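You operate a simulated robot arm through the tools that you are given. There is no shell and no other tool. Be economical: measure what you need, move in short steps, check, and stop when the job is done.

The job below is to be done with a simulated robot arm. You get a single attempt, and the scene is never put back.

TASK
Count the seed tins on the top of the wide table, then put as many of the drippers from the top of the wide table in the blue parts tub. Take the teal tub from the top of the wide table and put it on the bottom shelf of the seed test bench. Take the water cup on the top of the wide table and put it away on the top of the lab bench. Take the carton on the top of the wide table and put it away on the bottom shelf of the red bench. Open the chiller drawer, put the cell tray from the top of the orange bench inside, then shut the drawer. Take the wand on the top of the orange bench and put it away on the floor of the wash sink. Take the crop card from the top of the orange bench and leave it on the top of the green bench. Switch the low grey switch off. Put the red medium lettuce from the top of the wide table on the top of the orange bench. Any order will do. Set down upright: tub, carton, cell tray, medium lettuce.
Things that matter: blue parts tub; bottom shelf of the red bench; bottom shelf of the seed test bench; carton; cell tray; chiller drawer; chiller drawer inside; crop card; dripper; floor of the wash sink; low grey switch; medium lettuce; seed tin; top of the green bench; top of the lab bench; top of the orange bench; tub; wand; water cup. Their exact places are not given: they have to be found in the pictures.

The check looks at the end state, three seconds after you hand in, the way a careful person would. Anything else that was tipped, shoved, dropped, spilled or broken makes it a failure.

THE ROBOT
A 7-joint arm with a vacuum gripper on a trunk, on a base that drives. Base frame: it is fixed to the floor where the robot stands at the start and does not move with it; the origin is under the middle of the robot, x ahead of it, y to its left, z up. Units: m, degrees, N and s.
With the tool pointing down near the work surface it reaches from about 0.1 to 0.64 m from the robot's upright axis, wherever it stands. Its first joint turns from -69.0 to 172.0 degrees. Places, roughly: blue parts tub (20x17x8 cm) [0.6, 0.1, 0.8]; bottom shelf of the red bench [3.1, 1.1, 0.2]; bottom shelf of the seed test bench (26x70 cm) [-0.66, -2.52, 0.16]; carton [1.5, 0.75, 0.75]; cell tray (22x5x18 cm) [3, -1.5, 0.9]; chiller drawer [2.9, 2.2, 0.7]; chiller drawer inside [3, 2.2, 0.5]; crop card [3, -2.5, 0.75]; dripper [0.5, -0.25, 0.75]; floor of the wash sink [-4.5, -1.7, 0.9]; low grey switch [1.2, -2, 0.9]; medium lettuce [0.5, -0.25, 0.75]; seed tin [0.75, -0.5, 0.75]; top of the green bench [0.5, -5.1, 0.8]; top of the lab bench [-2.6, -2.5, 0.8]; top of the orange bench [3.1, -2.1, 0.8]; tub [0.5, 0.5, 0.75]; wand (6x6x22 cm) [3.1, -2, 0.9]; water cup (5x5x4 cm) [0.5, 0.7, 0.8]. Payload 1.06 kg.
Tool frame: the origin (TCP) lies in the middle of the cups' lips, and z points out of the cups. The gripper has 1 cup of 0.024 m across, covering 0.024 by 0.024 m (tool x, y); the bellows give 0.008 m. With the vacuum on, a cup seals on a smooth face that it is pressed against (1 to 4 N); it does not hold porous or soft things. The pull reaches 23 N.
Orientation is that of the tool frame in the base frame, as a unit quaternion [w, x, y, z]. With the cups facing straight down, the tool's x points along the base's -x, its y along +y and its z along -z.

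THE INTERFACE
- The arm moves only by the tool send_rows. Its argument "motion" is a list of rows, each an object of numbers (a shift or turn left out is 0, a gripper value left out holds the last): "x", "y", "z": the shift along the tool's x, y, z in mm; "rx", "ry", "rz": the turn, a rotation vector about the tool's x, y, z in degrees; "vac": the vacuum: 1 switches it on, 0 off. In form: [{"x": .., "y": .., "z": .., "rx": .., "ry": .., "rz": .., "vac": ..}, ...]. A call has 1 to 12 rows; each row shifts and turns the commanded pose from where the row before left it, along the tool's axes as they then stand. Rows are played at 5 a second. More than 0.05 m and 8.6 degrees between two rows, or a gripper value outside its range, and nothing of the call is played. A pose out of reach is approached as far as the arm can. The call stops where the force on the tool passes 40 N (or 10 N more than at its start, if that is more) or the arm is blocked; 0.2 s more then pass. The pull builds up within a second once a cup has sealed. Time passes only in rows, and 0.2 s behind the last, so rows that do not move give it time. The reply holds the time, the measured pose of the TCP, the force on the tool along the base axes and the pull of the vacuum, in the units named above and with some noise, with the torque about the TCP (base axes, N m) and any sound that the robot's microphone picked up.
- Cameras (640 x 400 px; columns grow to the right, rows downward): "scene" is now at [0.2239, 0.0242, 1.1443]; the picture's right is [0.25, -0.97, -0.00], its down [-0.28, -0.07, -0.96] and it looks along [0.93, 0.24, -0.29] (base axes); focal length 214 px, centre (320, 200). "wrist" rides on the gripper at [0.078, 0.019, -0.096] in the tool frame; the picture's right is [-0.24, 0.97, 0.00], its down [-0.71, -0.17, -0.69] and it looks along [-0.67, -0.16, 0.73] (tool axes); focal length 243 px, centre (320, 200).
- grab_frame(camera): a new picture of that camera. The clock stands still meanwhile.
- slide_trunk(by): slides the trunk up (or, below 0, down) by that many m; the arm and the scene camera ride with it, the base frame stays. It gives what a move gives, with no picture.
- drive_base(legs): drives the robot by 1 to 6 legs, each [ahead, left, turn to the left] in m, m and degrees, along the robot's own axes; the way and the turn of a leg run together, so that a leg with both is an arc; at most 1.5 m and 180 degrees a leg. The arm and the cameras ride along, it lands a little off, and it stops where it bumps. It gives what a move gives.
- head_to(pan, tilt): turns the head with the scene camera to pan (to the left, within 80 degrees either way) and tilt (down, from -29 to 69), counted from straight ahead of the robot. It gives what a move gives.
- pixel_to_xyz(camera, pixels): for up to 12 pixels [column, row] of the newest picture of that camera ("zoom" is the newest enlarged one), the place [x, y, z] in the base frame of the surface seen there, good to about 0.003 m, but the place of the scene camera against the robot may be out by one fixed shift of up to 0.012 m in any direction. The clock stands still meanwhile.
- enlarge(camera, box): a new picture of the part [left, top, right, bottom] of that camera's present view, enlarged. The clock stands still meanwhile.
- job_done(): hands the job in; it is judged then, once.

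Keep the steps short. Do not move on a guess: measure, check each grasp and each placing, and mend mistakes. In all there are 357 turns and 296 pictures (those below and enlarged ones count). Leave the vacuum off and the arm clear of the work at the hand-in unless told otherwise, and finish with a single line.

The tools are called after ">>>" as name(argument=value, ...) on one line, values as JSON. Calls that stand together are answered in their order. send_rows: Moves the arm, as the interface text tells. Its arguments: {"type":"object","properties":{"motion":{"type":"array","items":{"type":"object","properties":{"x":{"type":"number"},"y":{"type":"number"},"z":{"type":"number"},"rx":{"type":"number"},"ry":{"type":"number"},"rz":{"type":"number"},"vac":{"type":"number"}}}}},"required":["motion"]} The other tools are called the same way: slide_trunk (by) slides the trunk up or down; drive_base (legs) drives the base; head_to (pan, tilt) turns the head that bears the scene camera; grab_frame (camera) takes a picture; pixel_to_xyz (camera, pixels) gives the place of the surface under pixels of a picture; enlarge (camera, box) takes an enlarged picture of a part of a camera's view; job_done () hands the job in.

At the start:

```text
time_s: 0.0
tcp_pos: [0.3341, 0.1129, 1.0757]
orientation: [-0.007, 0.0, 1.0, 0.0]
force: [-0.2, -1.3, 0.7]
torque: [0.0, -0.06, -0.01]
pull: 0.0
trunk travel left (down, up): [-0.275, 0.217]
robot x, y, heading: [-0.0002, -0.001, 0.1]
head pan, tilt: [14.5, 16.0]
```

scene: 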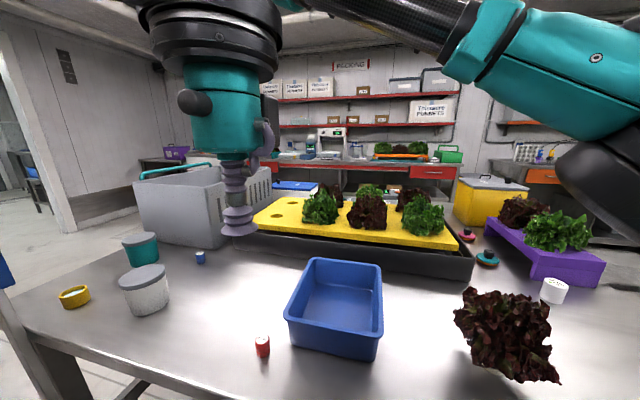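
wrist: 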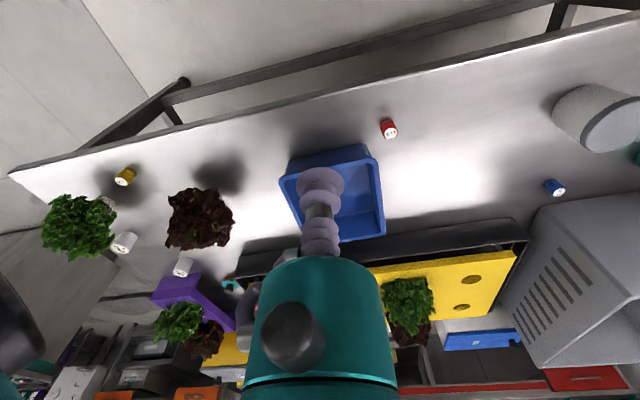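

I see the wide table with blue tub, small coloured cylinders, lettuces. I'll look around with the head first.

>>> head_to(pan=-30, tilt=35)

>>> grab_frame(camera="scene")

>>> head_to(pan=40, tilt=35)

>>> grab_frame(camera="scene")

```text
time_s: 1.1
tcp_pos: [0.3333, 0.1128, 1.0772]
orientation: [-0.006, 0.0, 1.0, 0.0]
force: [0.6, -0.1, -0.6]
torque: [-0.04, 0.03, 0.0]
pull: 0.0
trunk travel left (down, up): [-0.275, 0.217]
robot x, y, heading: [0.0018, -0.0011, -0.2]
head pan, tilt: [-30.0, 35.0]
```

```text
293 pictures are left
```

scene: 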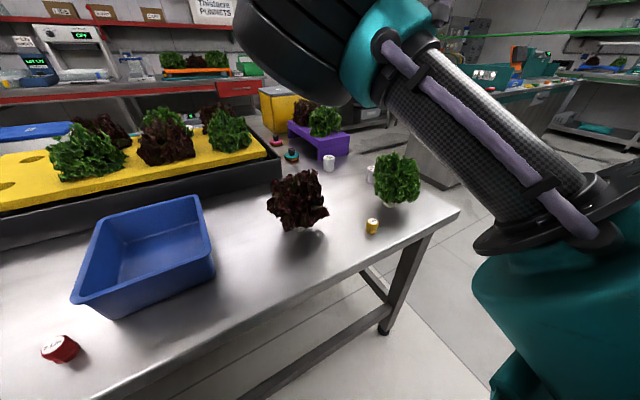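

```text
time_s: 2.5
tcp_pos: [0.3331, 0.1117, 1.077]
orientation: [-0.006, 0.0, 1.0, 0.0]
force: [-0.1, 0.0, 0.1]
torque: [0.0, -0.02, -0.02]
pull: 0.1
trunk travel left (down, up): [-0.275, 0.217]
robot x, y, heading: [0.0022, 0.0001, -0.2]
head pan, tilt: [40.0, 35.0]
```

```text
292 pictures are left
```

scene: 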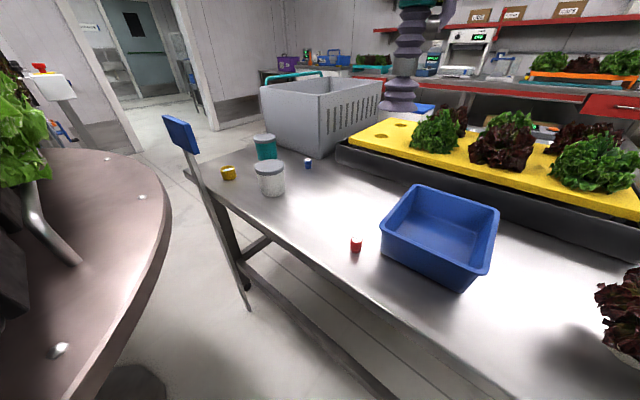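

I'll enlarge pieces of the table to identify small objects.

>>> enlarge(camera="scene", box=[200, 120, 400, 260])

>>> head_to(pan=-20, tilt=25)

>>> enlarge(camera="scene", box=[240, 100, 440, 240])

>>> enlarge(camera="wrist", box=[20, 130, 270, 300])

```text
2.86 times, centred on (300, 190) of scene
```

zoom: 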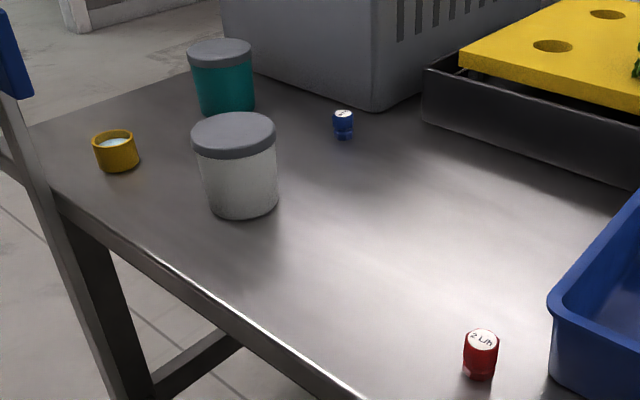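

```text
time_s: 3.8
tcp_pos: [0.334, 0.1124, 1.0769]
orientation: [-0.006, 0.0, 1.0, 0.0]
force: [0.0, 0.0, 0.8]
torque: [0.04, 0.02, 0.0]
pull: 0.0
trunk travel left (down, up): [-0.275, 0.217]
robot x, y, heading: [0.0008, -0.0037, 0.3]
head pan, tilt: [-20.0, 25.0]
```

```text
2.86 times, centred on (340, 170) of scene
```

zoom: 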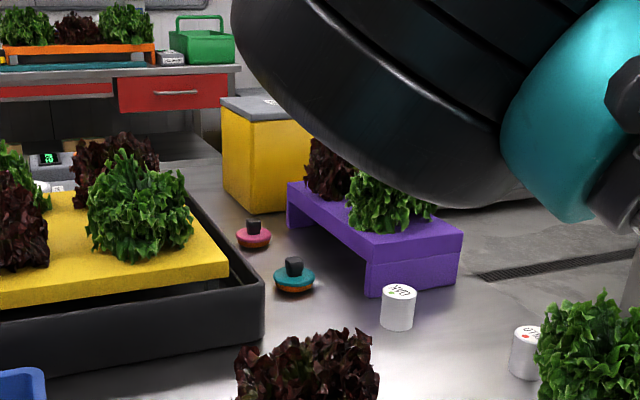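

```text
2.35 times, centred on (145, 215) of wrist
```

zoom: 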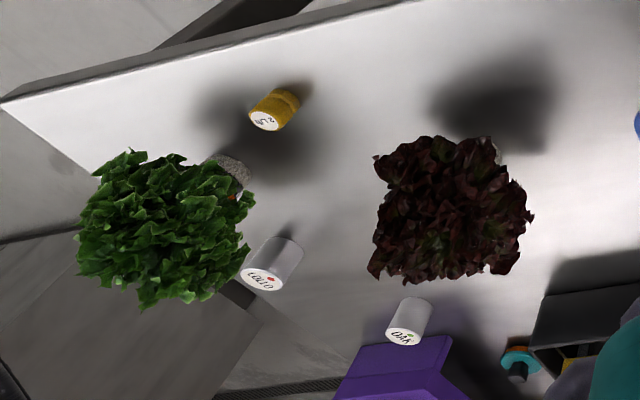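

Two white tins (LOLLO, OAK) visible so far, and coloured drippers (2 L/h). I'll raise the trunk to see the rest of the table.

>>> slide_trunk(by=0.21)

>>> head_to(pan=10, tilt=30)

>>> grab_frame(camera="scene")

>>> grab_frame(camera="wrist")

```text
time_s: 6.1
tcp_pos: [0.319, 0.1124, 1.2901]
orientation: [0.0, 0.0, 1.0, 0.0]
force: [-0.8, -0.5, -0.5]
torque: [-0.02, 0.01, 0.01]
pull: 0.0
trunk travel left (down, up): [-0.485, 0.007]
robot x, y, heading: [0.001, 0.0003, 0.1]
head pan, tilt: [-20.0, 25.0]
```

```text
time_s: 7.0
tcp_pos: [0.3188, 0.1116, 1.291]
orientation: [0.001, 0.001, 1.0, 0.0]
force: [0.3, -0.2, -0.2]
torque: [-0.01, -0.01, 0.01]
pull: 0.0
trunk travel left (down, up): [-0.485, 0.007]
robot x, y, heading: [0.0049, -0.0021, 0.0]
head pan, tilt: [10.0, 30.0]
```

```text
288 pictures are left
```

scene: 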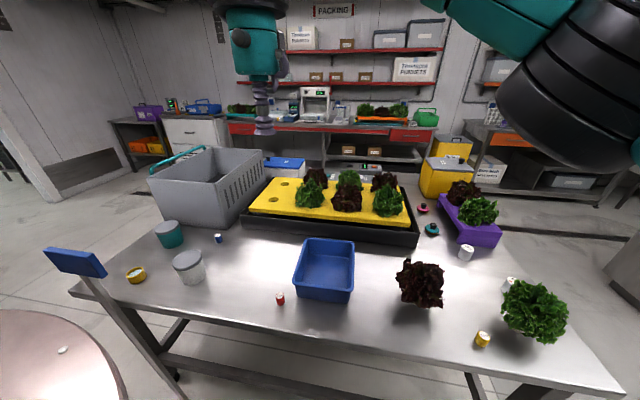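

```text
287 pictures are left
```

wrist: 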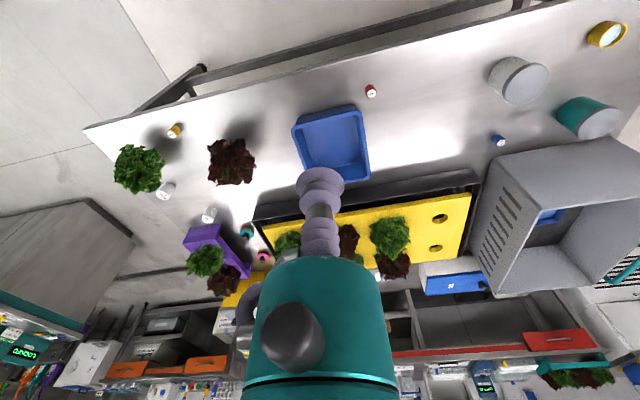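

I'll measure several points on the table.

>>> pixel_to_xyz(camera="scene", pixels=[[72, 293], [618, 390], [280, 297], [218, 235], [483, 334], [468, 247], [509, 283], [424, 208], [432, 227], [284, 162], [168, 226], [190, 258]])

>>> enlarge(camera="scene", box=[220, 130, 440, 250])

>>> pixel_to_xyz(camera="scene", pixels=[[135, 270], [325, 243], [327, 290], [352, 303], [420, 270], [435, 300], [535, 300], [215, 150], [268, 180], [385, 182], [450, 170], [490, 230]])

```text
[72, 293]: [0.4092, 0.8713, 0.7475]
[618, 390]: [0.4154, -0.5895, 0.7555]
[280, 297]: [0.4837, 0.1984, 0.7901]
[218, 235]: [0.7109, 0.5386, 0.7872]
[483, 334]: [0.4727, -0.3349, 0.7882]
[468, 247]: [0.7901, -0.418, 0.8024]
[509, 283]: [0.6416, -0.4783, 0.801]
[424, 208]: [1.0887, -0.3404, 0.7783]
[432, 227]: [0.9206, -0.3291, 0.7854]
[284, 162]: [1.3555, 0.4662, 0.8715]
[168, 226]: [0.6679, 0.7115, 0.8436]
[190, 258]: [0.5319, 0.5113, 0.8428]
```

```text
2.91 times, centred on (330, 190) of scene
```

zoom: 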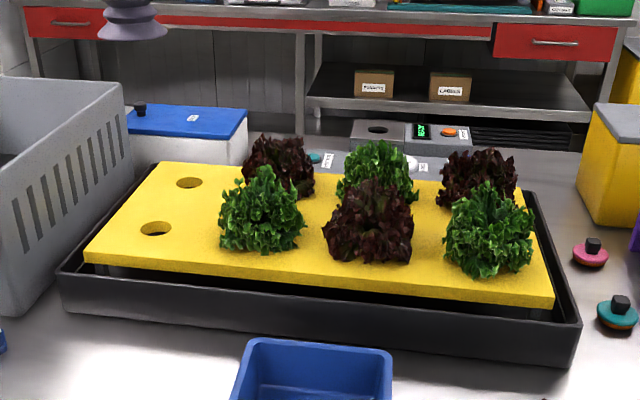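

```text
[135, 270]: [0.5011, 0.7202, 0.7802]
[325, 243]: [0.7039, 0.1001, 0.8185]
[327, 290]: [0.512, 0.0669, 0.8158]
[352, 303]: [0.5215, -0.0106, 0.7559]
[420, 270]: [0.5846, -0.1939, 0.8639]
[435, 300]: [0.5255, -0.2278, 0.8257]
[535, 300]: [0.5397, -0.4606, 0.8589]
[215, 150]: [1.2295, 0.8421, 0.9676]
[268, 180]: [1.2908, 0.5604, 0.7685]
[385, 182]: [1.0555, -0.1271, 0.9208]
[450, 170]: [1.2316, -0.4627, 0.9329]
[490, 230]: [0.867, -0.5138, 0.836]
```

Next look right and left for the driving lanes.

>>> head_to(pan=-60, tilt=20)

>>> grab_frame(camera="scene")

>>> head_to(pan=80, tilt=20)

>>> grab_frame(camera="scene")

```text
time_s: 8.4
tcp_pos: [0.32, 0.1132, 1.2894]
orientation: [0.0, 0.0, 1.0, 0.0]
force: [1.2, 0.7, 0.3]
torque: [-0.01, -0.05, 0.0]
pull: 0.1
trunk travel left (down, up): [-0.485, 0.007]
robot x, y, heading: [0.0012, 0.0012, -0.0]
head pan, tilt: [-60.0, 20.0]
```

```text
285 pictures are left
```

scene: 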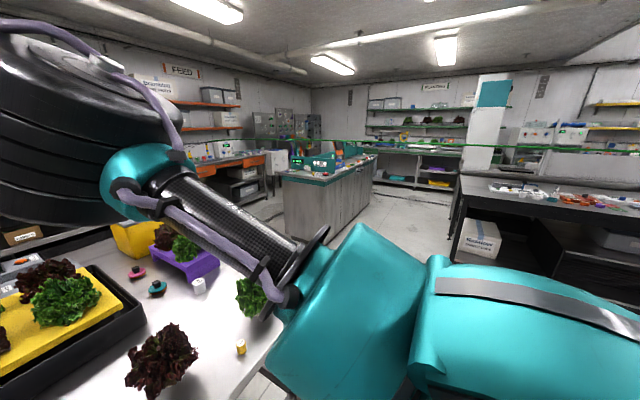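

```text
time_s: 10.7
tcp_pos: [0.3198, 0.1126, 1.2897]
orientation: [0.001, 0.0, 1.0, 0.0]
force: [0.0, -0.1, -1.3]
torque: [-0.02, -0.01, -0.01]
pull: 0.0
trunk travel left (down, up): [-0.485, 0.007]
robot x, y, heading: [0.003, 0.0024, -0.3]
head pan, tilt: [80.0, 20.0]
```

```text
284 pictures are left
```

scene: 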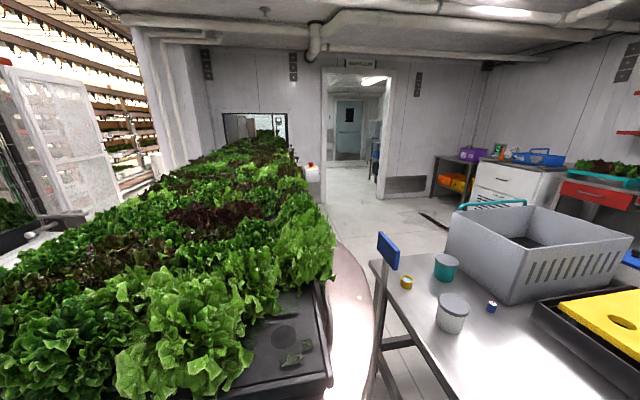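

Measure the cabinet island on the right and doors/lane positions on the left.

>>> pixel_to_xyz(camera="scene", pixels=[[385, 252], [374, 262], [344, 300], [450, 235], [447, 268], [400, 270], [575, 270], [470, 215], [330, 240], [350, 340], [545, 170], [420, 205]])

>>> head_to(pan=-45, tilt=30)

>>> grab_frame(camera="scene")

>>> pixel_to_xyz(camera="scene", pixels=[[200, 130], [240, 160], [260, 170], [300, 180], [330, 150], [250, 130], [280, 130], [350, 110], [230, 210], [190, 110], [150, 130], [110, 180]])

```text
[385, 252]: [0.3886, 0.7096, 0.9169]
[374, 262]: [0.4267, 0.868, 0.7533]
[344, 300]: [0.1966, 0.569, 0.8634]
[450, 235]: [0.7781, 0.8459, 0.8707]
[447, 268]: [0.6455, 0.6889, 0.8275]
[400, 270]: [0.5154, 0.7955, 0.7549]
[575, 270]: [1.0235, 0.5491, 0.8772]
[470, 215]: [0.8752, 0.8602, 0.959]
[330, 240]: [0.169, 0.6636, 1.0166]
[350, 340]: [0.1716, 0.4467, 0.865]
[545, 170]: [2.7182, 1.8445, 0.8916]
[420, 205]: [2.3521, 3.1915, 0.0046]
```

```text
time_s: 12.7
tcp_pos: [0.3182, 0.1132, 1.2902]
orientation: [0.001, 0.0, 1.0, 0.001]
force: [-0.3, 0.5, 0.3]
torque: [0.04, 0.02, -0.02]
pull: 0.0
trunk travel left (down, up): [-0.485, 0.007]
robot x, y, heading: [0.0048, 0.0017, 0.3]
head pan, tilt: [-45.0, 30.0]
```

```text
283 pictures are left
```

scene: 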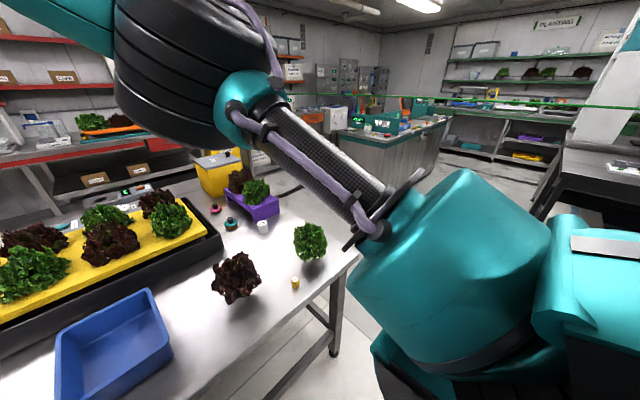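

```text
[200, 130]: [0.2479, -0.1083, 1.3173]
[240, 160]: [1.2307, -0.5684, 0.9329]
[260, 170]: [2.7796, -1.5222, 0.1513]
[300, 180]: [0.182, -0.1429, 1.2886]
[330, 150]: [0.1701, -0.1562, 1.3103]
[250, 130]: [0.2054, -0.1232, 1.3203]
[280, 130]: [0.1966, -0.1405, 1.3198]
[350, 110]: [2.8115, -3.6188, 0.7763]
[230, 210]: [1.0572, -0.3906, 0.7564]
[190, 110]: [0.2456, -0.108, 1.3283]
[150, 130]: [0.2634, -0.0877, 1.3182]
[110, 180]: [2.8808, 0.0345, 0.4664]
```

>>> pixel_to_xyz(camera="scene", pixels=[[345, 135], [445, 118], [400, 155], [560, 170], [540, 215], [350, 285], [335, 350], [440, 175], [360, 120], [620, 165], [300, 240], [360, 255]])

>>> enlarge(camera="scene", box=[280, 50, 640, 250])

```text
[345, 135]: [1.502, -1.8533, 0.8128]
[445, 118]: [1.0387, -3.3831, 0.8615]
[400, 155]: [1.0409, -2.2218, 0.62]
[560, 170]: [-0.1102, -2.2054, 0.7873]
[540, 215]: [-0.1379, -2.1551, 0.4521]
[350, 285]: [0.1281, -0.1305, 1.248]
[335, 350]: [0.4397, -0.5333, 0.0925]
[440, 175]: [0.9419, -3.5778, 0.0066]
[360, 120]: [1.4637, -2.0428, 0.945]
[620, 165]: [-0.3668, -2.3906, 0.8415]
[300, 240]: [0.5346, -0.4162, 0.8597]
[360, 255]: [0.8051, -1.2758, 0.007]
```

```text
1.78 times, centred on (460, 150) of scene
```

zoom: 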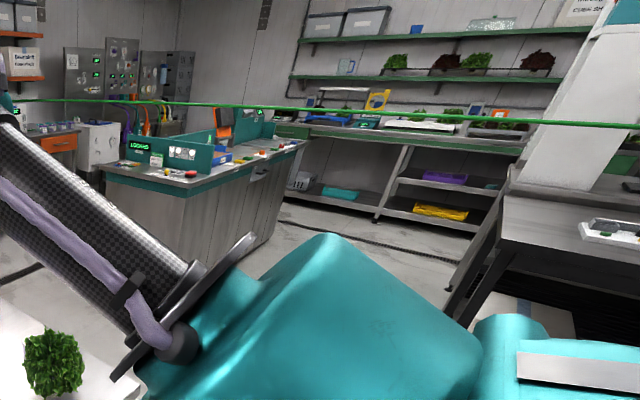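

Drive right and ahead around the table's right end to inspect the far side.

>>> drive_base(legs=[[0, -1.13, 0], [1.45, 0, 0]])

>>> head_to(pan=70, tilt=25)

>>> grab_frame(camera="scene")

>>> head_to(pan=0, tilt=25)

>>> grab_frame(camera="scene")

>>> head_to(pan=-60, tilt=25)

>>> grab_frame(camera="scene")

```text
time_s: 29.6
tcp_pos: [1.7715, -1.0413, 1.2899]
orientation: [0.001, 0.012, 1.0, 0.0]
force: [-0.1, 0.7, 0.7]
torque: [0.02, 0.01, 0.02]
pull: 0.1
trunk travel left (down, up): [-0.485, 0.007]
robot x, y, heading: [1.4484, -1.146, -1.4]
head pan, tilt: [-45.0, 30.0]
```

```text
time_s: 31.6
tcp_pos: [1.77, -1.0405, 1.2906]
orientation: [0.001, 0.012, 1.0, 0.0]
force: [0.8, 0.2, 0.1]
torque: [0.03, -0.05, -0.02]
pull: 0.0
trunk travel left (down, up): [-0.485, 0.007]
robot x, y, heading: [1.4511, -1.1462, -1.3]
head pan, tilt: [70.0, 25.0]
```

```text
281 pictures are left
```

scene: 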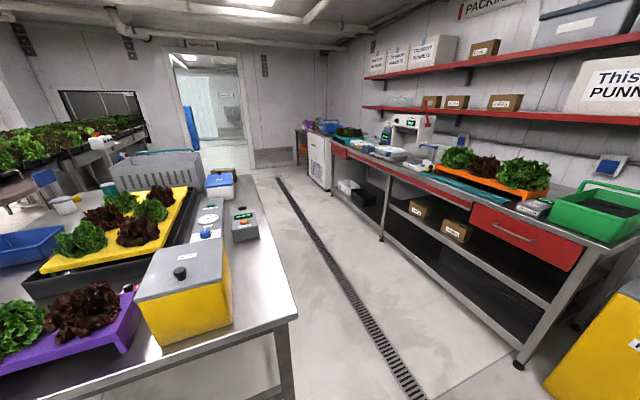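

```text
time_s: 33.0
tcp_pos: [1.7717, -1.0404, 1.2904]
orientation: [0.001, 0.012, 1.0, -0.001]
force: [0.7, 0.3, -0.7]
torque: [0.0, 0.01, 0.02]
pull: 0.1
trunk travel left (down, up): [-0.485, 0.007]
robot x, y, heading: [1.4547, -1.147, -1.4]
head pan, tilt: [0.0, 25.0]
```

```text
280 pictures are left
```

scene: 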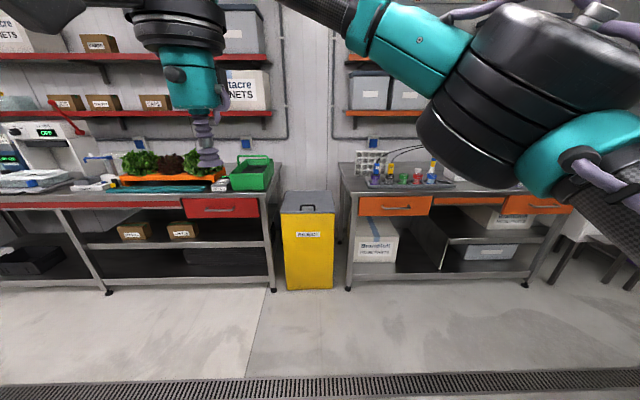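

```text
time_s: 34.3
tcp_pos: [1.7697, -1.041, 1.2898]
orientation: [0.001, 0.013, 1.0, 0.001]
force: [0.2, -0.1, -0.2]
torque: [-0.02, 0.02, 0.0]
pull: 0.0
trunk travel left (down, up): [-0.485, 0.007]
robot x, y, heading: [1.4505, -1.1414, -1.3]
head pan, tilt: [-60.0, 25.0]
```

```text
279 pictures are left
```

scene: 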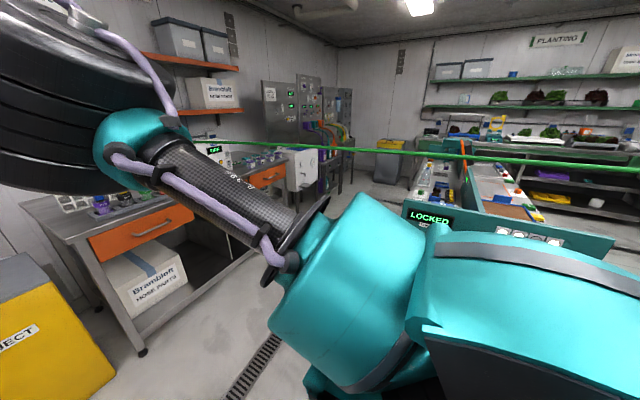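

Drive to the aisle between table and red bench, facing +y, and look left at the table.

>>> drive_base(legs=[[0.78, 0, 0], [0, 0, 91.4], [1.3, 0, 0]])

>>> head_to(pan=70, tilt=30)

>>> grab_frame(camera="scene")

>>> pixel_to_xyz(camera="scene", pixels=[[320, 250], [200, 300], [450, 250], [320, 330], [450, 200], [500, 260]])

```text
time_s: 48.5
tcp_pos: [2.1187, 0.4244, 1.2911]
orientation: [-0.001, 0.709, -0.706, 0.0]
force: [0.8, -0.3, 0.2]
torque: [0.03, 0.02, 0.0]
pull: 0.0
trunk travel left (down, up): [-0.485, 0.007]
robot x, y, heading: [2.2337, 0.1062, 90.4]
head pan, tilt: [-60.0, 25.0]
```

```text
time_s: 50.6
tcp_pos: [2.1202, 0.4236, 1.2892]
orientation: [0.0, 0.709, -0.705, -0.001]
force: [0.1, 0.2, 0.1]
torque: [-0.04, 0.01, 0.0]
pull: 0.0
trunk travel left (down, up): [-0.485, 0.007]
robot x, y, heading: [2.2302, 0.1071, 90.1]
head pan, tilt: [70.0, 30.0]
```

```text
278 pictures are left
```

scene: 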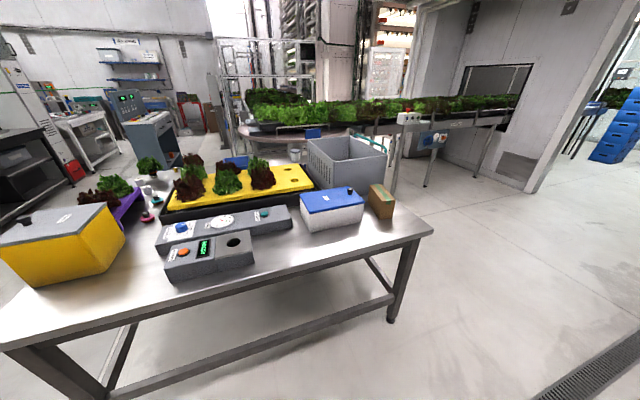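

```text
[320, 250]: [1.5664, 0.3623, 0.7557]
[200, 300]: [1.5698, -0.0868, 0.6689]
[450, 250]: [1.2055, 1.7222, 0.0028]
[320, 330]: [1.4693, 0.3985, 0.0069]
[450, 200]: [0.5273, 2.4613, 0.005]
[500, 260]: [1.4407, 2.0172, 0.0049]
```

>>> enlarge(camera="scene", box=[120, 130, 440, 290])

>>> enlarge(camera="scene", box=[0, 130, 160, 250])

>>> pixel_to_xyz(camera="scene", pixels=[[372, 187], [389, 203], [371, 195], [394, 198], [374, 213], [390, 218], [330, 200], [428, 232]])

```text
2.00 times, centred on (280, 210) of scene
```

zoom: 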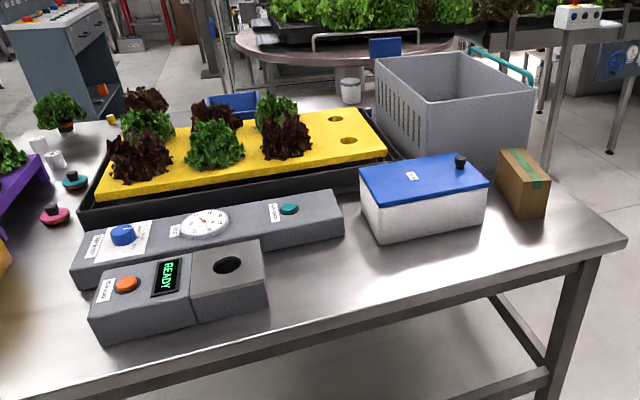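

```text
3.33 times, centred on (80, 190) of scene
```

zoom: 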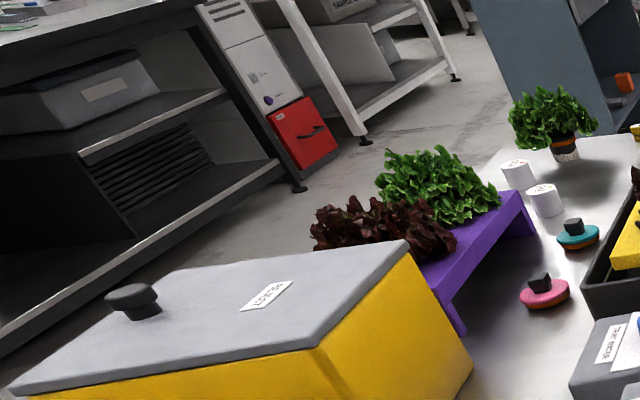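

```text
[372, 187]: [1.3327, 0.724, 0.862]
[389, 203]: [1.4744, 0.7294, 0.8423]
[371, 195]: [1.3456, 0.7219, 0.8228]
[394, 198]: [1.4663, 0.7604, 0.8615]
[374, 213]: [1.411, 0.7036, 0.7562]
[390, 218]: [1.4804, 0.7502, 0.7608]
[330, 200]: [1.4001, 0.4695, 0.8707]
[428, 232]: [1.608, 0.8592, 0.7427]
```

Only two tins so far. The carton is at about (1.41, 0.74), top 0.862. Move the base next to it, still facing +y.

>>> drive_base(legs=[[0.55, 0.26, 0]])

>>> head_to(pan=75, tilt=40)

>>> grab_frame(camera="scene")

>>> grab_frame(camera="wrist")

```text
time_s: 54.0
tcp_pos: [1.8579, 0.9744, 1.2898]
orientation: [0.0, 0.71, -0.704, -0.001]
force: [0.1, -0.3, -0.3]
torque: [-0.03, 0.0, 0.0]
pull: 0.0
trunk travel left (down, up): [-0.485, 0.007]
robot x, y, heading: [1.9728, 0.6568, 90.6]
head pan, tilt: [70.0, 30.0]
```

```text
time_s: 54.7
tcp_pos: [1.859, 0.9746, 1.2907]
orientation: [0.0, 0.71, -0.705, 0.0]
force: [-0.5, -0.6, 0.9]
torque: [0.01, -0.03, 0.0]
pull: 0.1
trunk travel left (down, up): [-0.485, 0.007]
robot x, y, heading: [1.9754, 0.6535, 90.3]
head pan, tilt: [75.0, 40.0]
```

```text
275 pictures are left
```

scene: 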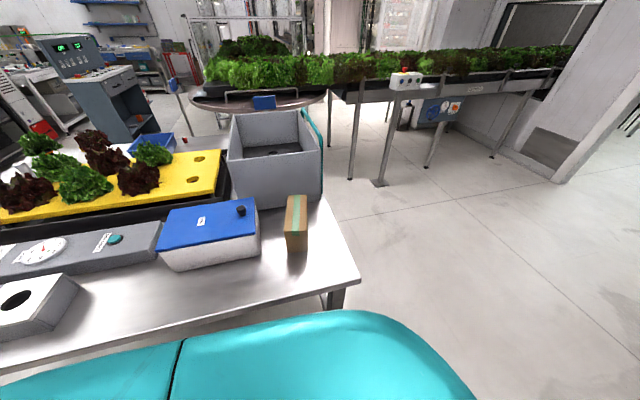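

```text
274 pictures are left
```

wrist: 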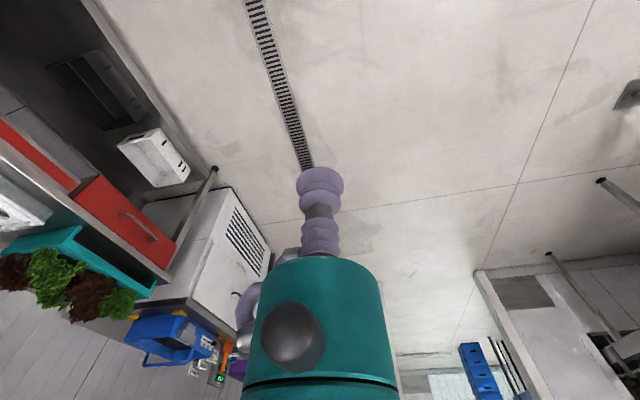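

>>> enlarge(camera="scene", box=[220, 170, 380, 290])

>>> pixel_to_xyz(camera="scene", pixels=[[290, 197], [305, 197], [287, 225], [306, 225], [296, 205], [296, 220], [288, 248], [306, 248], [323, 200], [240, 205]])

```text
3.33 times, centred on (300, 230) of scene
```

zoom: 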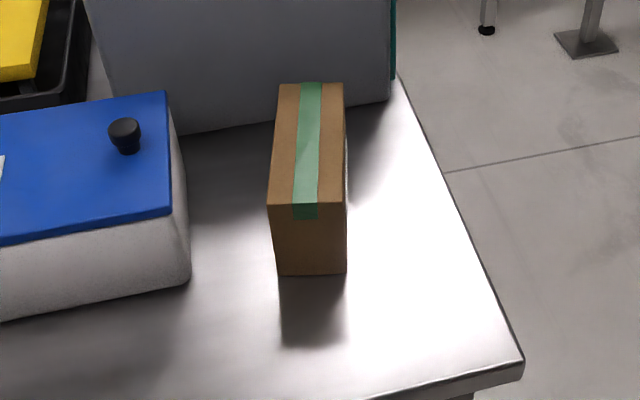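

```text
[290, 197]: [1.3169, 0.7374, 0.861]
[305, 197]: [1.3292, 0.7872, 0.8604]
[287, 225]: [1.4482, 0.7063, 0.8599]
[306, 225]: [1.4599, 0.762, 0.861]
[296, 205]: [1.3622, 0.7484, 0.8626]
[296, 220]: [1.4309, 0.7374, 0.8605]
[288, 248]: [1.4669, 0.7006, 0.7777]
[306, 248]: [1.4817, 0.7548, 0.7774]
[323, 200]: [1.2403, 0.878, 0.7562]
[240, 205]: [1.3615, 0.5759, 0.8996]
```

Carton top centre is about (1.391, 0.747, 0.861). I'll move the arm over it, to about z 1.05.

>>> send_rows(motion=[{"x": 19, "y": 39, "z": 20}, {"x": 19, "y": 39, "z": 20}, {"x": 19, "y": 39, "z": 20}, {"x": 19, "y": 39, "z": 20}, {"x": 19, "y": 39, "z": 20}, {"x": 19, "y": 39, "z": 20}, {"x": 19, "y": 39, "z": 20}, {"x": 19, "y": 39, "z": 20}, {"x": 19, "y": 39, "z": 20}, {"x": 19, "y": 39, "z": 20}, {"x": 19, "y": 39, "z": 20}, {"x": 19, "y": 39, "z": 20}])

>>> grab_frame(camera="wrist")

>>> grab_frame(camera="scene")

```text
time_s: 57.3
tcp_pos: [1.7363, 0.9076, 1.17]
orientation: [0.0, 0.709, -0.705, -0.001]
force: [0.1, -0.3, 0.2]
torque: [-0.04, 0.04, -0.02]
pull: 0.0
out of reach, approached as far as the arm can: row 3, 4, 5, 6, 7, 8, 9, 10, 11, 12
trunk travel left (down, up): [-0.485, 0.007]
robot x, y, heading: [1.9736, 0.6572, 90.6]
head pan, tilt: [75.0, 40.0]
```

```text
272 pictures are left
```

wrist: 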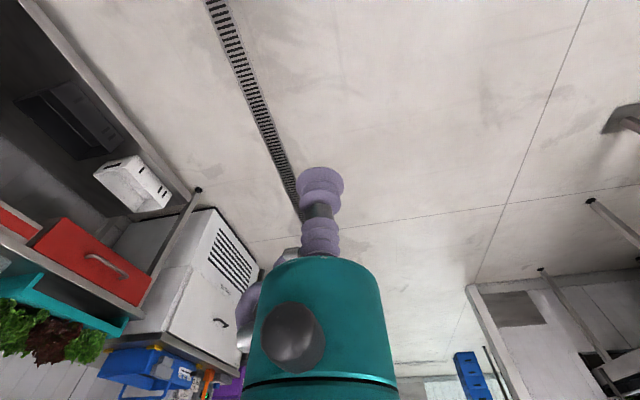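

```text
271 pictures are left
```

scene: 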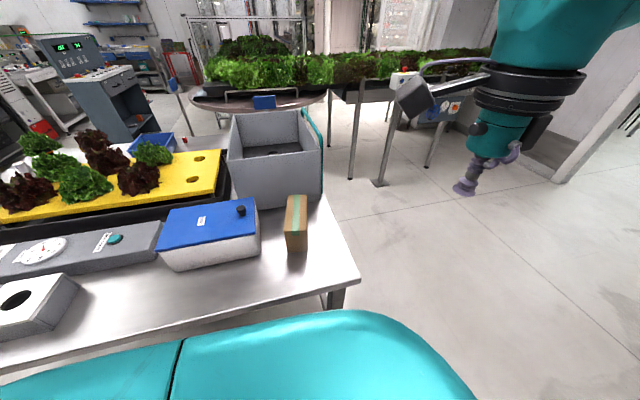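

The arm stopped early. Test which direction is limited: go straight down first.

>>> send_rows(motion=[{"z": 30}, {"z": 30}])

>>> send_rows(motion=[{"y": 30}, {"y": 30}])

```text
time_s: 57.9
tcp_pos: [1.7369, 0.9088, 1.1117]
orientation: [-0.001, 0.71, -0.705, -0.001]
force: [-1.2, -0.4, 0.3]
torque: [-0.03, 0.01, 0.0]
pull: 0.1
trunk travel left (down, up): [-0.485, 0.007]
robot x, y, heading: [1.9769, 0.6574, 90.3]
head pan, tilt: [75.0, 40.0]
```

```text
time_s: 58.5
tcp_pos: [1.7362, 0.9089, 1.1119]
orientation: [-0.001, 0.709, -0.705, 0.0]
force: [0.1, 0.1, 1.2]
torque: [0.02, -0.01, 0.01]
pull: 0.0
out of reach, approached as far as the arm can: row 1, 2
trunk travel left (down, up): [-0.485, 0.007]
robot x, y, heading: [1.9729, 0.6579, 90.6]
head pan, tilt: [75.0, 40.0]
```

Down is free, sideways is not: probably a wrist-rotation limit. Try turning the tool about its axis.

>>> send_rows(motion=[{"rz": -8}, {"rz": -8}, {"rz": -8}])

>>> send_rows(motion=[{"y": 30}, {"y": 30}])

```text
time_s: 59.3
tcp_pos: [1.7367, 0.908, 1.1105]
orientation: [-0.001, 0.841, -0.541, 0.0]
force: [1.2, 0.7, -0.1]
torque: [0.02, 0.0, -0.03]
pull: 0.1
trunk travel left (down, up): [-0.485, 0.007]
robot x, y, heading: [1.9776, 0.6545, 90.4]
head pan, tilt: [75.0, 40.0]
```

```text
time_s: 59.9
tcp_pos: [1.7364, 0.9083, 1.1112]
orientation: [-0.001, 0.841, -0.541, 0.0]
force: [0.2, -0.3, 0.1]
torque: [0.0, -0.02, -0.02]
pull: 0.0
out of reach, approached as far as the arm can: row 1, 2
trunk travel left (down, up): [-0.485, 0.007]
robot x, y, heading: [1.9724, 0.6532, 90.4]
head pan, tilt: [75.0, 40.0]
```

>>> send_rows(motion=[{"x": 30}, {"x": 30}])

>>> send_rows(motion=[{"z": 50}, {"z": 50}, {"z": 50}])

>>> send_rows(motion=[{"y": 30}, {"y": 30}])

```text
time_s: 60.5
tcp_pos: [1.7609, 0.853, 1.1121]
orientation: [0.0, 0.84, -0.542, -0.001]
force: [0.3, 0.5, 0.5]
torque: [-0.04, 0.0, 0.01]
pull: 0.0
trunk travel left (down, up): [-0.485, 0.007]
robot x, y, heading: [1.9727, 0.6561, 90.3]
head pan, tilt: [75.0, 40.0]
```

```text
time_s: 61.3
tcp_pos: [1.7615, 0.8512, 0.962]
orientation: [0.0, 0.841, -0.541, -0.001]
force: [-0.3, 0.2, 0.0]
torque: [0.01, 0.0, -0.01]
pull: 0.1
trunk travel left (down, up): [-0.485, 0.007]
robot x, y, heading: [1.9712, 0.6557, 90.4]
head pan, tilt: [75.0, 40.0]
```

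```text
time_s: 61.9
tcp_pos: [1.7462, 0.8499, 0.962]
orientation: [0.0, 0.84, -0.543, -0.001]
force: [0.8, -0.2, -0.2]
torque: [0.0, 0.04, 0.01]
pull: 0.1
out of reach, approached as far as the arm can: row 1, 2
trunk travel left (down, up): [-0.485, 0.007]
robot x, y, heading: [1.9717, 0.6553, 90.7]
head pan, tilt: [75.0, 40.0]
```

The joint limits the left side; I'll face the table instead. Lift, restore the tool yaw, turn the base 90° left.

>>> send_rows(motion=[{"z": -50, "rz": 8}, {"z": -50, "rz": 8}, {"z": -50, "rz": 8}])

>>> drive_base(legs=[[0, 0, 89.5]])

>>> head_to(pan=0, tilt=45)

>>> grab_frame(camera="scene")

```text
time_s: 62.7
tcp_pos: [1.7491, 0.8521, 1.115]
orientation: [0.0, 0.709, -0.705, -0.001]
force: [-0.1, -0.5, -0.3]
torque: [-0.02, 0.0, 0.0]
pull: 0.1
out of reach, approached as far as the arm can: row 1
trunk travel left (down, up): [-0.485, 0.007]
robot x, y, heading: [1.973, 0.6577, 90.3]
head pan, tilt: [75.0, 40.0]
```

```text
time_s: 66.9
tcp_pos: [1.7673, 0.4417, 1.1142]
orientation: [0.0, 1.0, -0.019, 0.0]
force: [0.3, -1.1, -0.1]
torque: [0.0, -0.03, 0.01]
pull: 0.1
trunk travel left (down, up): [-0.485, 0.007]
robot x, y, heading: [1.9707, 0.6597, 177.9]
head pan, tilt: [75.0, 40.0]
```

```text
time_s: 68.3
tcp_pos: [1.7685, 0.4413, 1.1145]
orientation: [0.0, 1.0, -0.018, -0.001]
force: [-0.3, 0.2, -0.9]
torque: [0.02, -0.01, 0.01]
pull: 0.0
trunk travel left (down, up): [-0.485, 0.007]
robot x, y, heading: [1.9711, 0.6576, 177.6]
head pan, tilt: [0.0, 45.0]
```

```text
270 pictures are left
```

scene: 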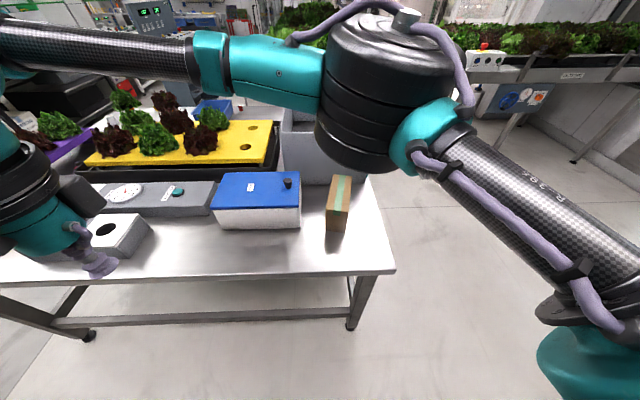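

The TCP now is left of the carton. Move over it: 10 rows.

>>> send_rows(motion=[{"x": -39, "y": -29}, {"x": -39, "y": -29}, {"x": -39, "y": -29}, {"x": -39, "y": -29}, {"x": -39, "y": -29}, {"x": -39, "y": -29}, {"x": -39, "y": -29}, {"x": -39, "y": -29}, {"x": -39, "y": -29}, {"x": -38, "y": -31}])

>>> grab_frame(camera="wrist")

>>> grab_frame(camera="scene")

```text
time_s: 70.5
tcp_pos: [1.4082, 0.7427, 1.1131]
orientation: [0.0, 1.0, -0.017, -0.001]
force: [0.2, 0.3, 0.2]
torque: [-0.03, 0.02, -0.02]
pull: 0.1
out of reach, approached as far as the arm can: row 10
trunk travel left (down, up): [-0.485, 0.007]
robot x, y, heading: [1.9722, 0.6591, 177.7]
head pan, tilt: [0.0, 45.0]
```

```text
269 pictures are left
```

wrist: 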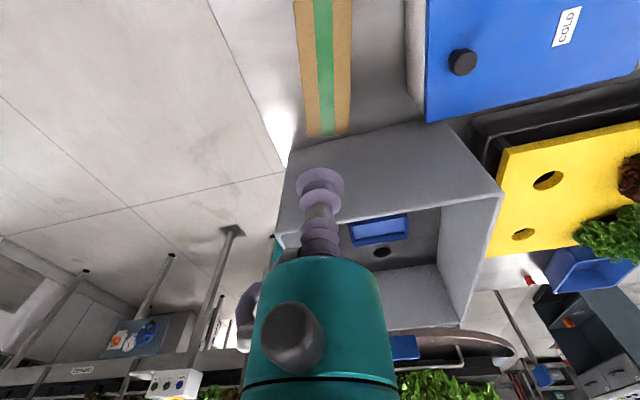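

```text
268 pictures are left
```

scene: 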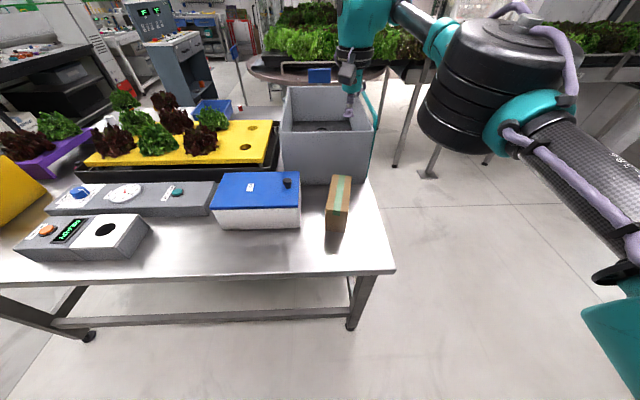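

Measure the carton with the wrist camera.

>>> pixel_to_xyz(camera="wrist", pixels=[[307, 130], [349, 132], [328, 128], [295, 5], [351, 5], [323, 60], [322, 10]])

>>> send_rows(motion=[{"z": 45}, {"z": 45}, {"z": 45}])

>>> grab_frame(camera="wrist")

```text
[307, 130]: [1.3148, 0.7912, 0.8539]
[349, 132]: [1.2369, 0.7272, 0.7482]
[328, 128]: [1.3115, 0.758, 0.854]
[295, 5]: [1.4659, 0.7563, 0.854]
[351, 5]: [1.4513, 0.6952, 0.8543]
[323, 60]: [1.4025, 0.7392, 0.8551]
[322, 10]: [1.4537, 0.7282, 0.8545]
```

```text
time_s: 71.3
tcp_pos: [1.4067, 0.7419, 0.9782]
orientation: [0.0, 1.0, -0.019, -0.001]
force: [-0.6, -0.5, -0.8]
torque: [0.01, 0.0, -0.01]
pull: 0.0
trunk travel left (down, up): [-0.485, 0.007]
robot x, y, heading: [1.9708, 0.6589, 177.9]
head pan, tilt: [0.0, 45.0]
```

```text
267 pictures are left
```

wrist: 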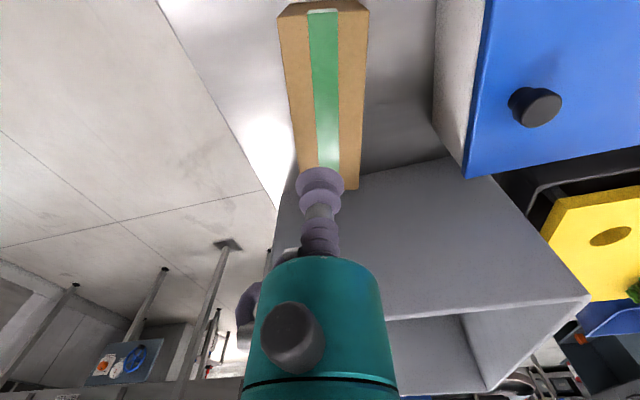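

Carton centre (1.385, 0.742, 0.8545). Shift 21 mm and descend, vacuum on.

>>> send_rows(motion=[{"x": -20, "y": -1, "vac": 1}, {"z": 45}, {"z": 45}, {"z": 25}, {"z": 6}, {"z": 4}, {"z": 2}, {}, {}, {}])

```text
time_s: 73.5
tcp_pos: [1.407, 0.7368, 0.9112]
orientation: [0.002, 1.0, -0.011, -0.005]
force: [-0.1, 0.5, 0.4]
torque: [0.0, -0.01, 0.01]
pull: 0.2
out of reach, approached as far as the arm can: row 1, 3, 4, 5, 6, 7
trunk travel left (down, up): [-0.485, 0.007]
robot x, y, heading: [1.9713, 0.6569, 178.0]
head pan, tilt: [0.0, 45.0]
```

Reach fails at this trunk height. Raise the tool, then lower the trunk.

>>> send_rows(motion=[{"z": -45, "x": 10, "vac": 0}, {"z": -45}, {"z": -45}, {"z": -45}])

>>> slide_trunk(by=-0.12)

>>> grab_frame(camera="scene")

```text
time_s: 74.5
tcp_pos: [1.4207, 0.7381, 1.0903]
orientation: [0.0, 1.0, -0.018, -0.001]
force: [-0.1, -0.4, 0.3]
torque: [0.0, -0.02, 0.01]
pull: 0.0
trunk travel left (down, up): [-0.485, 0.007]
robot x, y, heading: [1.9748, 0.6568, 178.0]
head pan, tilt: [0.0, 45.0]
```

```text
time_s: 76.0
tcp_pos: [1.4173, 0.7385, 0.9687]
orientation: [0.0, 1.0, -0.018, -0.001]
force: [-0.6, 0.7, -0.3]
torque: [0.04, -0.04, -0.04]
pull: 0.2
trunk travel left (down, up): [-0.365, 0.127]
robot x, y, heading: [1.9733, 0.6547, 177.8]
head pan, tilt: [0.0, 45.0]
```

```text
266 pictures are left
```

scene: 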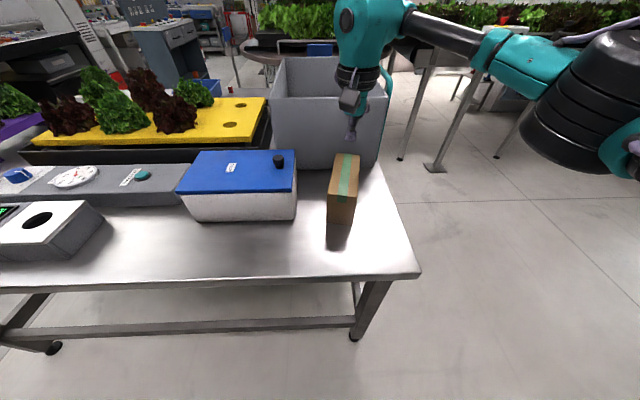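

Now shift -32 mm and come down gently with vacuum.

>>> send_rows(motion=[{"x": -32, "y": -3, "vac": 1}, {"z": 45}, {"z": 45}, {"z": 16}, {"z": 6}, {"z": 3}, {"z": 2}, {}, {}, {}])

```text
time_s: 78.2
tcp_pos: [1.3865, 0.7432, 0.8517]
orientation: [0.0, 1.0, -0.018, -0.001]
force: [-8.0, 0.1, 15.6]
torque: [0.0, -0.05, -0.05]
pull: 22.7
trunk travel left (down, up): [-0.365, 0.127]
robot x, y, heading: [1.9724, 0.6525, 178.1]
head pan, tilt: [0.0, 45.0]
```

Sealed (22.7 N). Lift.

>>> send_rows(motion=[{"z": -10}, {"z": -30}, {"z": -40}, {"z": -40}, {"z": -40}])

>>> grab_frame(camera="wrist")

```text
time_s: 79.4
tcp_pos: [1.3885, 0.7431, 1.0115]
orientation: [0.0, 1.0, -0.019, 0.0]
force: [-0.8, -0.7, -3.3]
torque: [0.03, -0.01, -0.01]
pull: 22.9
trunk travel left (down, up): [-0.365, 0.127]
robot x, y, heading: [1.9725, 0.655, 177.9]
head pan, tilt: [0.0, 45.0]
```

```text
265 pictures are left
```

wrist: 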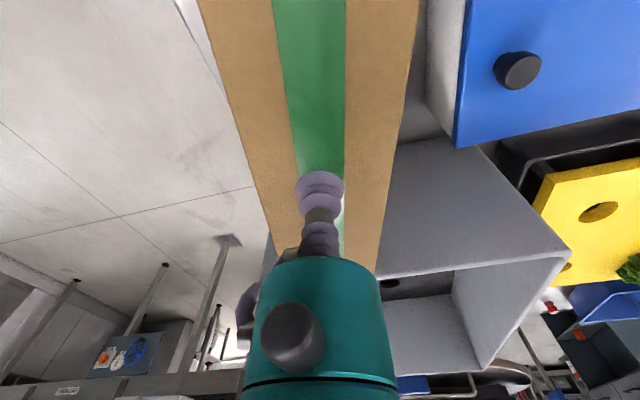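

Carton held. Retract toward the robot, then back away.

>>> send_rows(motion=[{"x": 40}, {"x": 40}, {"x": 40}, {"x": 40}, {"x": 40}, {"x": 40}])

>>> drive_base(legs=[[-0.2, 0, 0], [0, 0, -88]])

>>> head_to(pan=-60, tilt=35)

>>> grab_frame(camera="scene")

>>> head_to(pan=0, tilt=35)

>>> grab_frame(camera="scene")

```text
time_s: 80.8
tcp_pos: [1.6251, 0.7345, 1.0127]
orientation: [0.0, 1.0, -0.018, -0.001]
force: [-0.6, 0.6, -3.7]
torque: [-0.03, -0.04, 0.0]
pull: 22.6
trunk travel left (down, up): [-0.365, 0.127]
robot x, y, heading: [1.9743, 0.6578, 178.0]
head pan, tilt: [0.0, 45.0]
```

```text
time_s: 86.2
tcp_pos: [2.2442, 0.9981, 1.0122]
orientation: [0.001, -0.698, 0.716, 0.001]
force: [-0.4, -0.2, -3.4]
torque: [-0.06, 0.02, -0.02]
pull: 23.3
trunk travel left (down, up): [-0.365, 0.127]
robot x, y, heading: [2.1698, 0.647, 88.5]
head pan, tilt: [0.0, 45.0]
```

```text
time_s: 87.5
tcp_pos: [2.2438, 0.9988, 1.0127]
orientation: [0.001, -0.699, 0.715, 0.0]
force: [0.9, 0.6, -3.2]
torque: [0.01, 0.02, 0.02]
pull: 23.1
trunk travel left (down, up): [-0.365, 0.127]
robot x, y, heading: [2.1697, 0.652, 88.7]
head pan, tilt: [-60.0, 35.0]
```

```text
264 pictures are left
```

scene: 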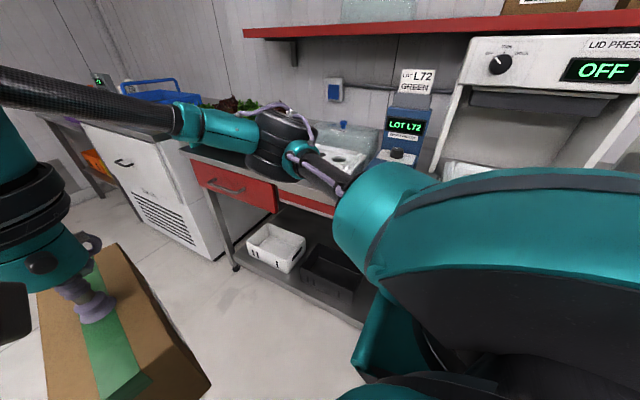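

```text
time_s: 88.8
tcp_pos: [2.2459, 0.9989, 1.0129]
orientation: [0.001, -0.699, 0.715, 0.0]
force: [0.0, -0.2, -3.1]
torque: [-0.03, -0.03, -0.02]
pull: 23.0
trunk travel left (down, up): [-0.365, 0.127]
robot x, y, heading: [2.1713, 0.6495, 88.4]
head pan, tilt: [0.0, 35.0]
```

```text
263 pictures are left
```

scene: 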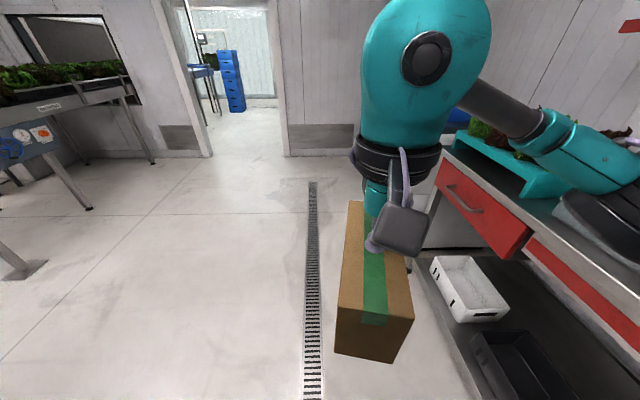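

Measure bench geometry in this picture, then turn to face the red bench.

>>> pixel_to_xyz(camera="scene", pixels=[[440, 155], [500, 247], [415, 270], [470, 390], [460, 290], [440, 220], [455, 300], [500, 360], [540, 240], [600, 320]])

>>> drive_base(legs=[[0, 0, -88.5]])

>>> head_to(pan=0, tilt=45)

>>> grab_frame(camera="scene")

```text
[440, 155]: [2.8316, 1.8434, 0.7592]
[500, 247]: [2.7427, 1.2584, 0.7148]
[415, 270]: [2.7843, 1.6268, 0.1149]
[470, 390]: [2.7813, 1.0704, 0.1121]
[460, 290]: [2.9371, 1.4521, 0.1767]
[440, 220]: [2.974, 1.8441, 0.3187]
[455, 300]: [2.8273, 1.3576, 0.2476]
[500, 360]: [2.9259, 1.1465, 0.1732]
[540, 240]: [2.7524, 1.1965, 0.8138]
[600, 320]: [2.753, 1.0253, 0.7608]
```

```text
time_s: 93.0
tcp_pos: [2.5202, 0.5837, 1.0116]
orientation: [0.0, 0.002, 1.0, 0.0]
force: [0.3, -0.9, -3.8]
torque: [0.0, 0.02, 0.0]
pull: 23.4
trunk travel left (down, up): [-0.365, 0.127]
robot x, y, heading: [2.172, 0.65, -0.2]
head pan, tilt: [0.0, 35.0]
```

```text
time_s: 93.7
tcp_pos: [2.5214, 0.5842, 1.0116]
orientation: [-0.001, 0.002, 1.0, 0.0]
force: [0.0, 0.7, -3.3]
torque: [-0.02, 0.05, -0.02]
pull: 23.2
trunk travel left (down, up): [-0.365, 0.127]
robot x, y, heading: [2.1681, 0.6504, -0.2]
head pan, tilt: [0.0, 45.0]
```

```text
262 pictures are left
```

scene: 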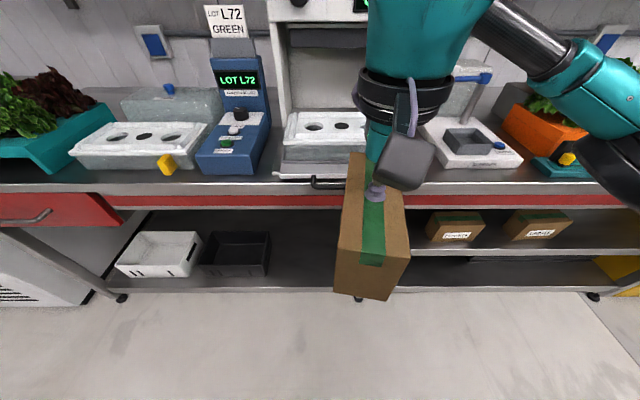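

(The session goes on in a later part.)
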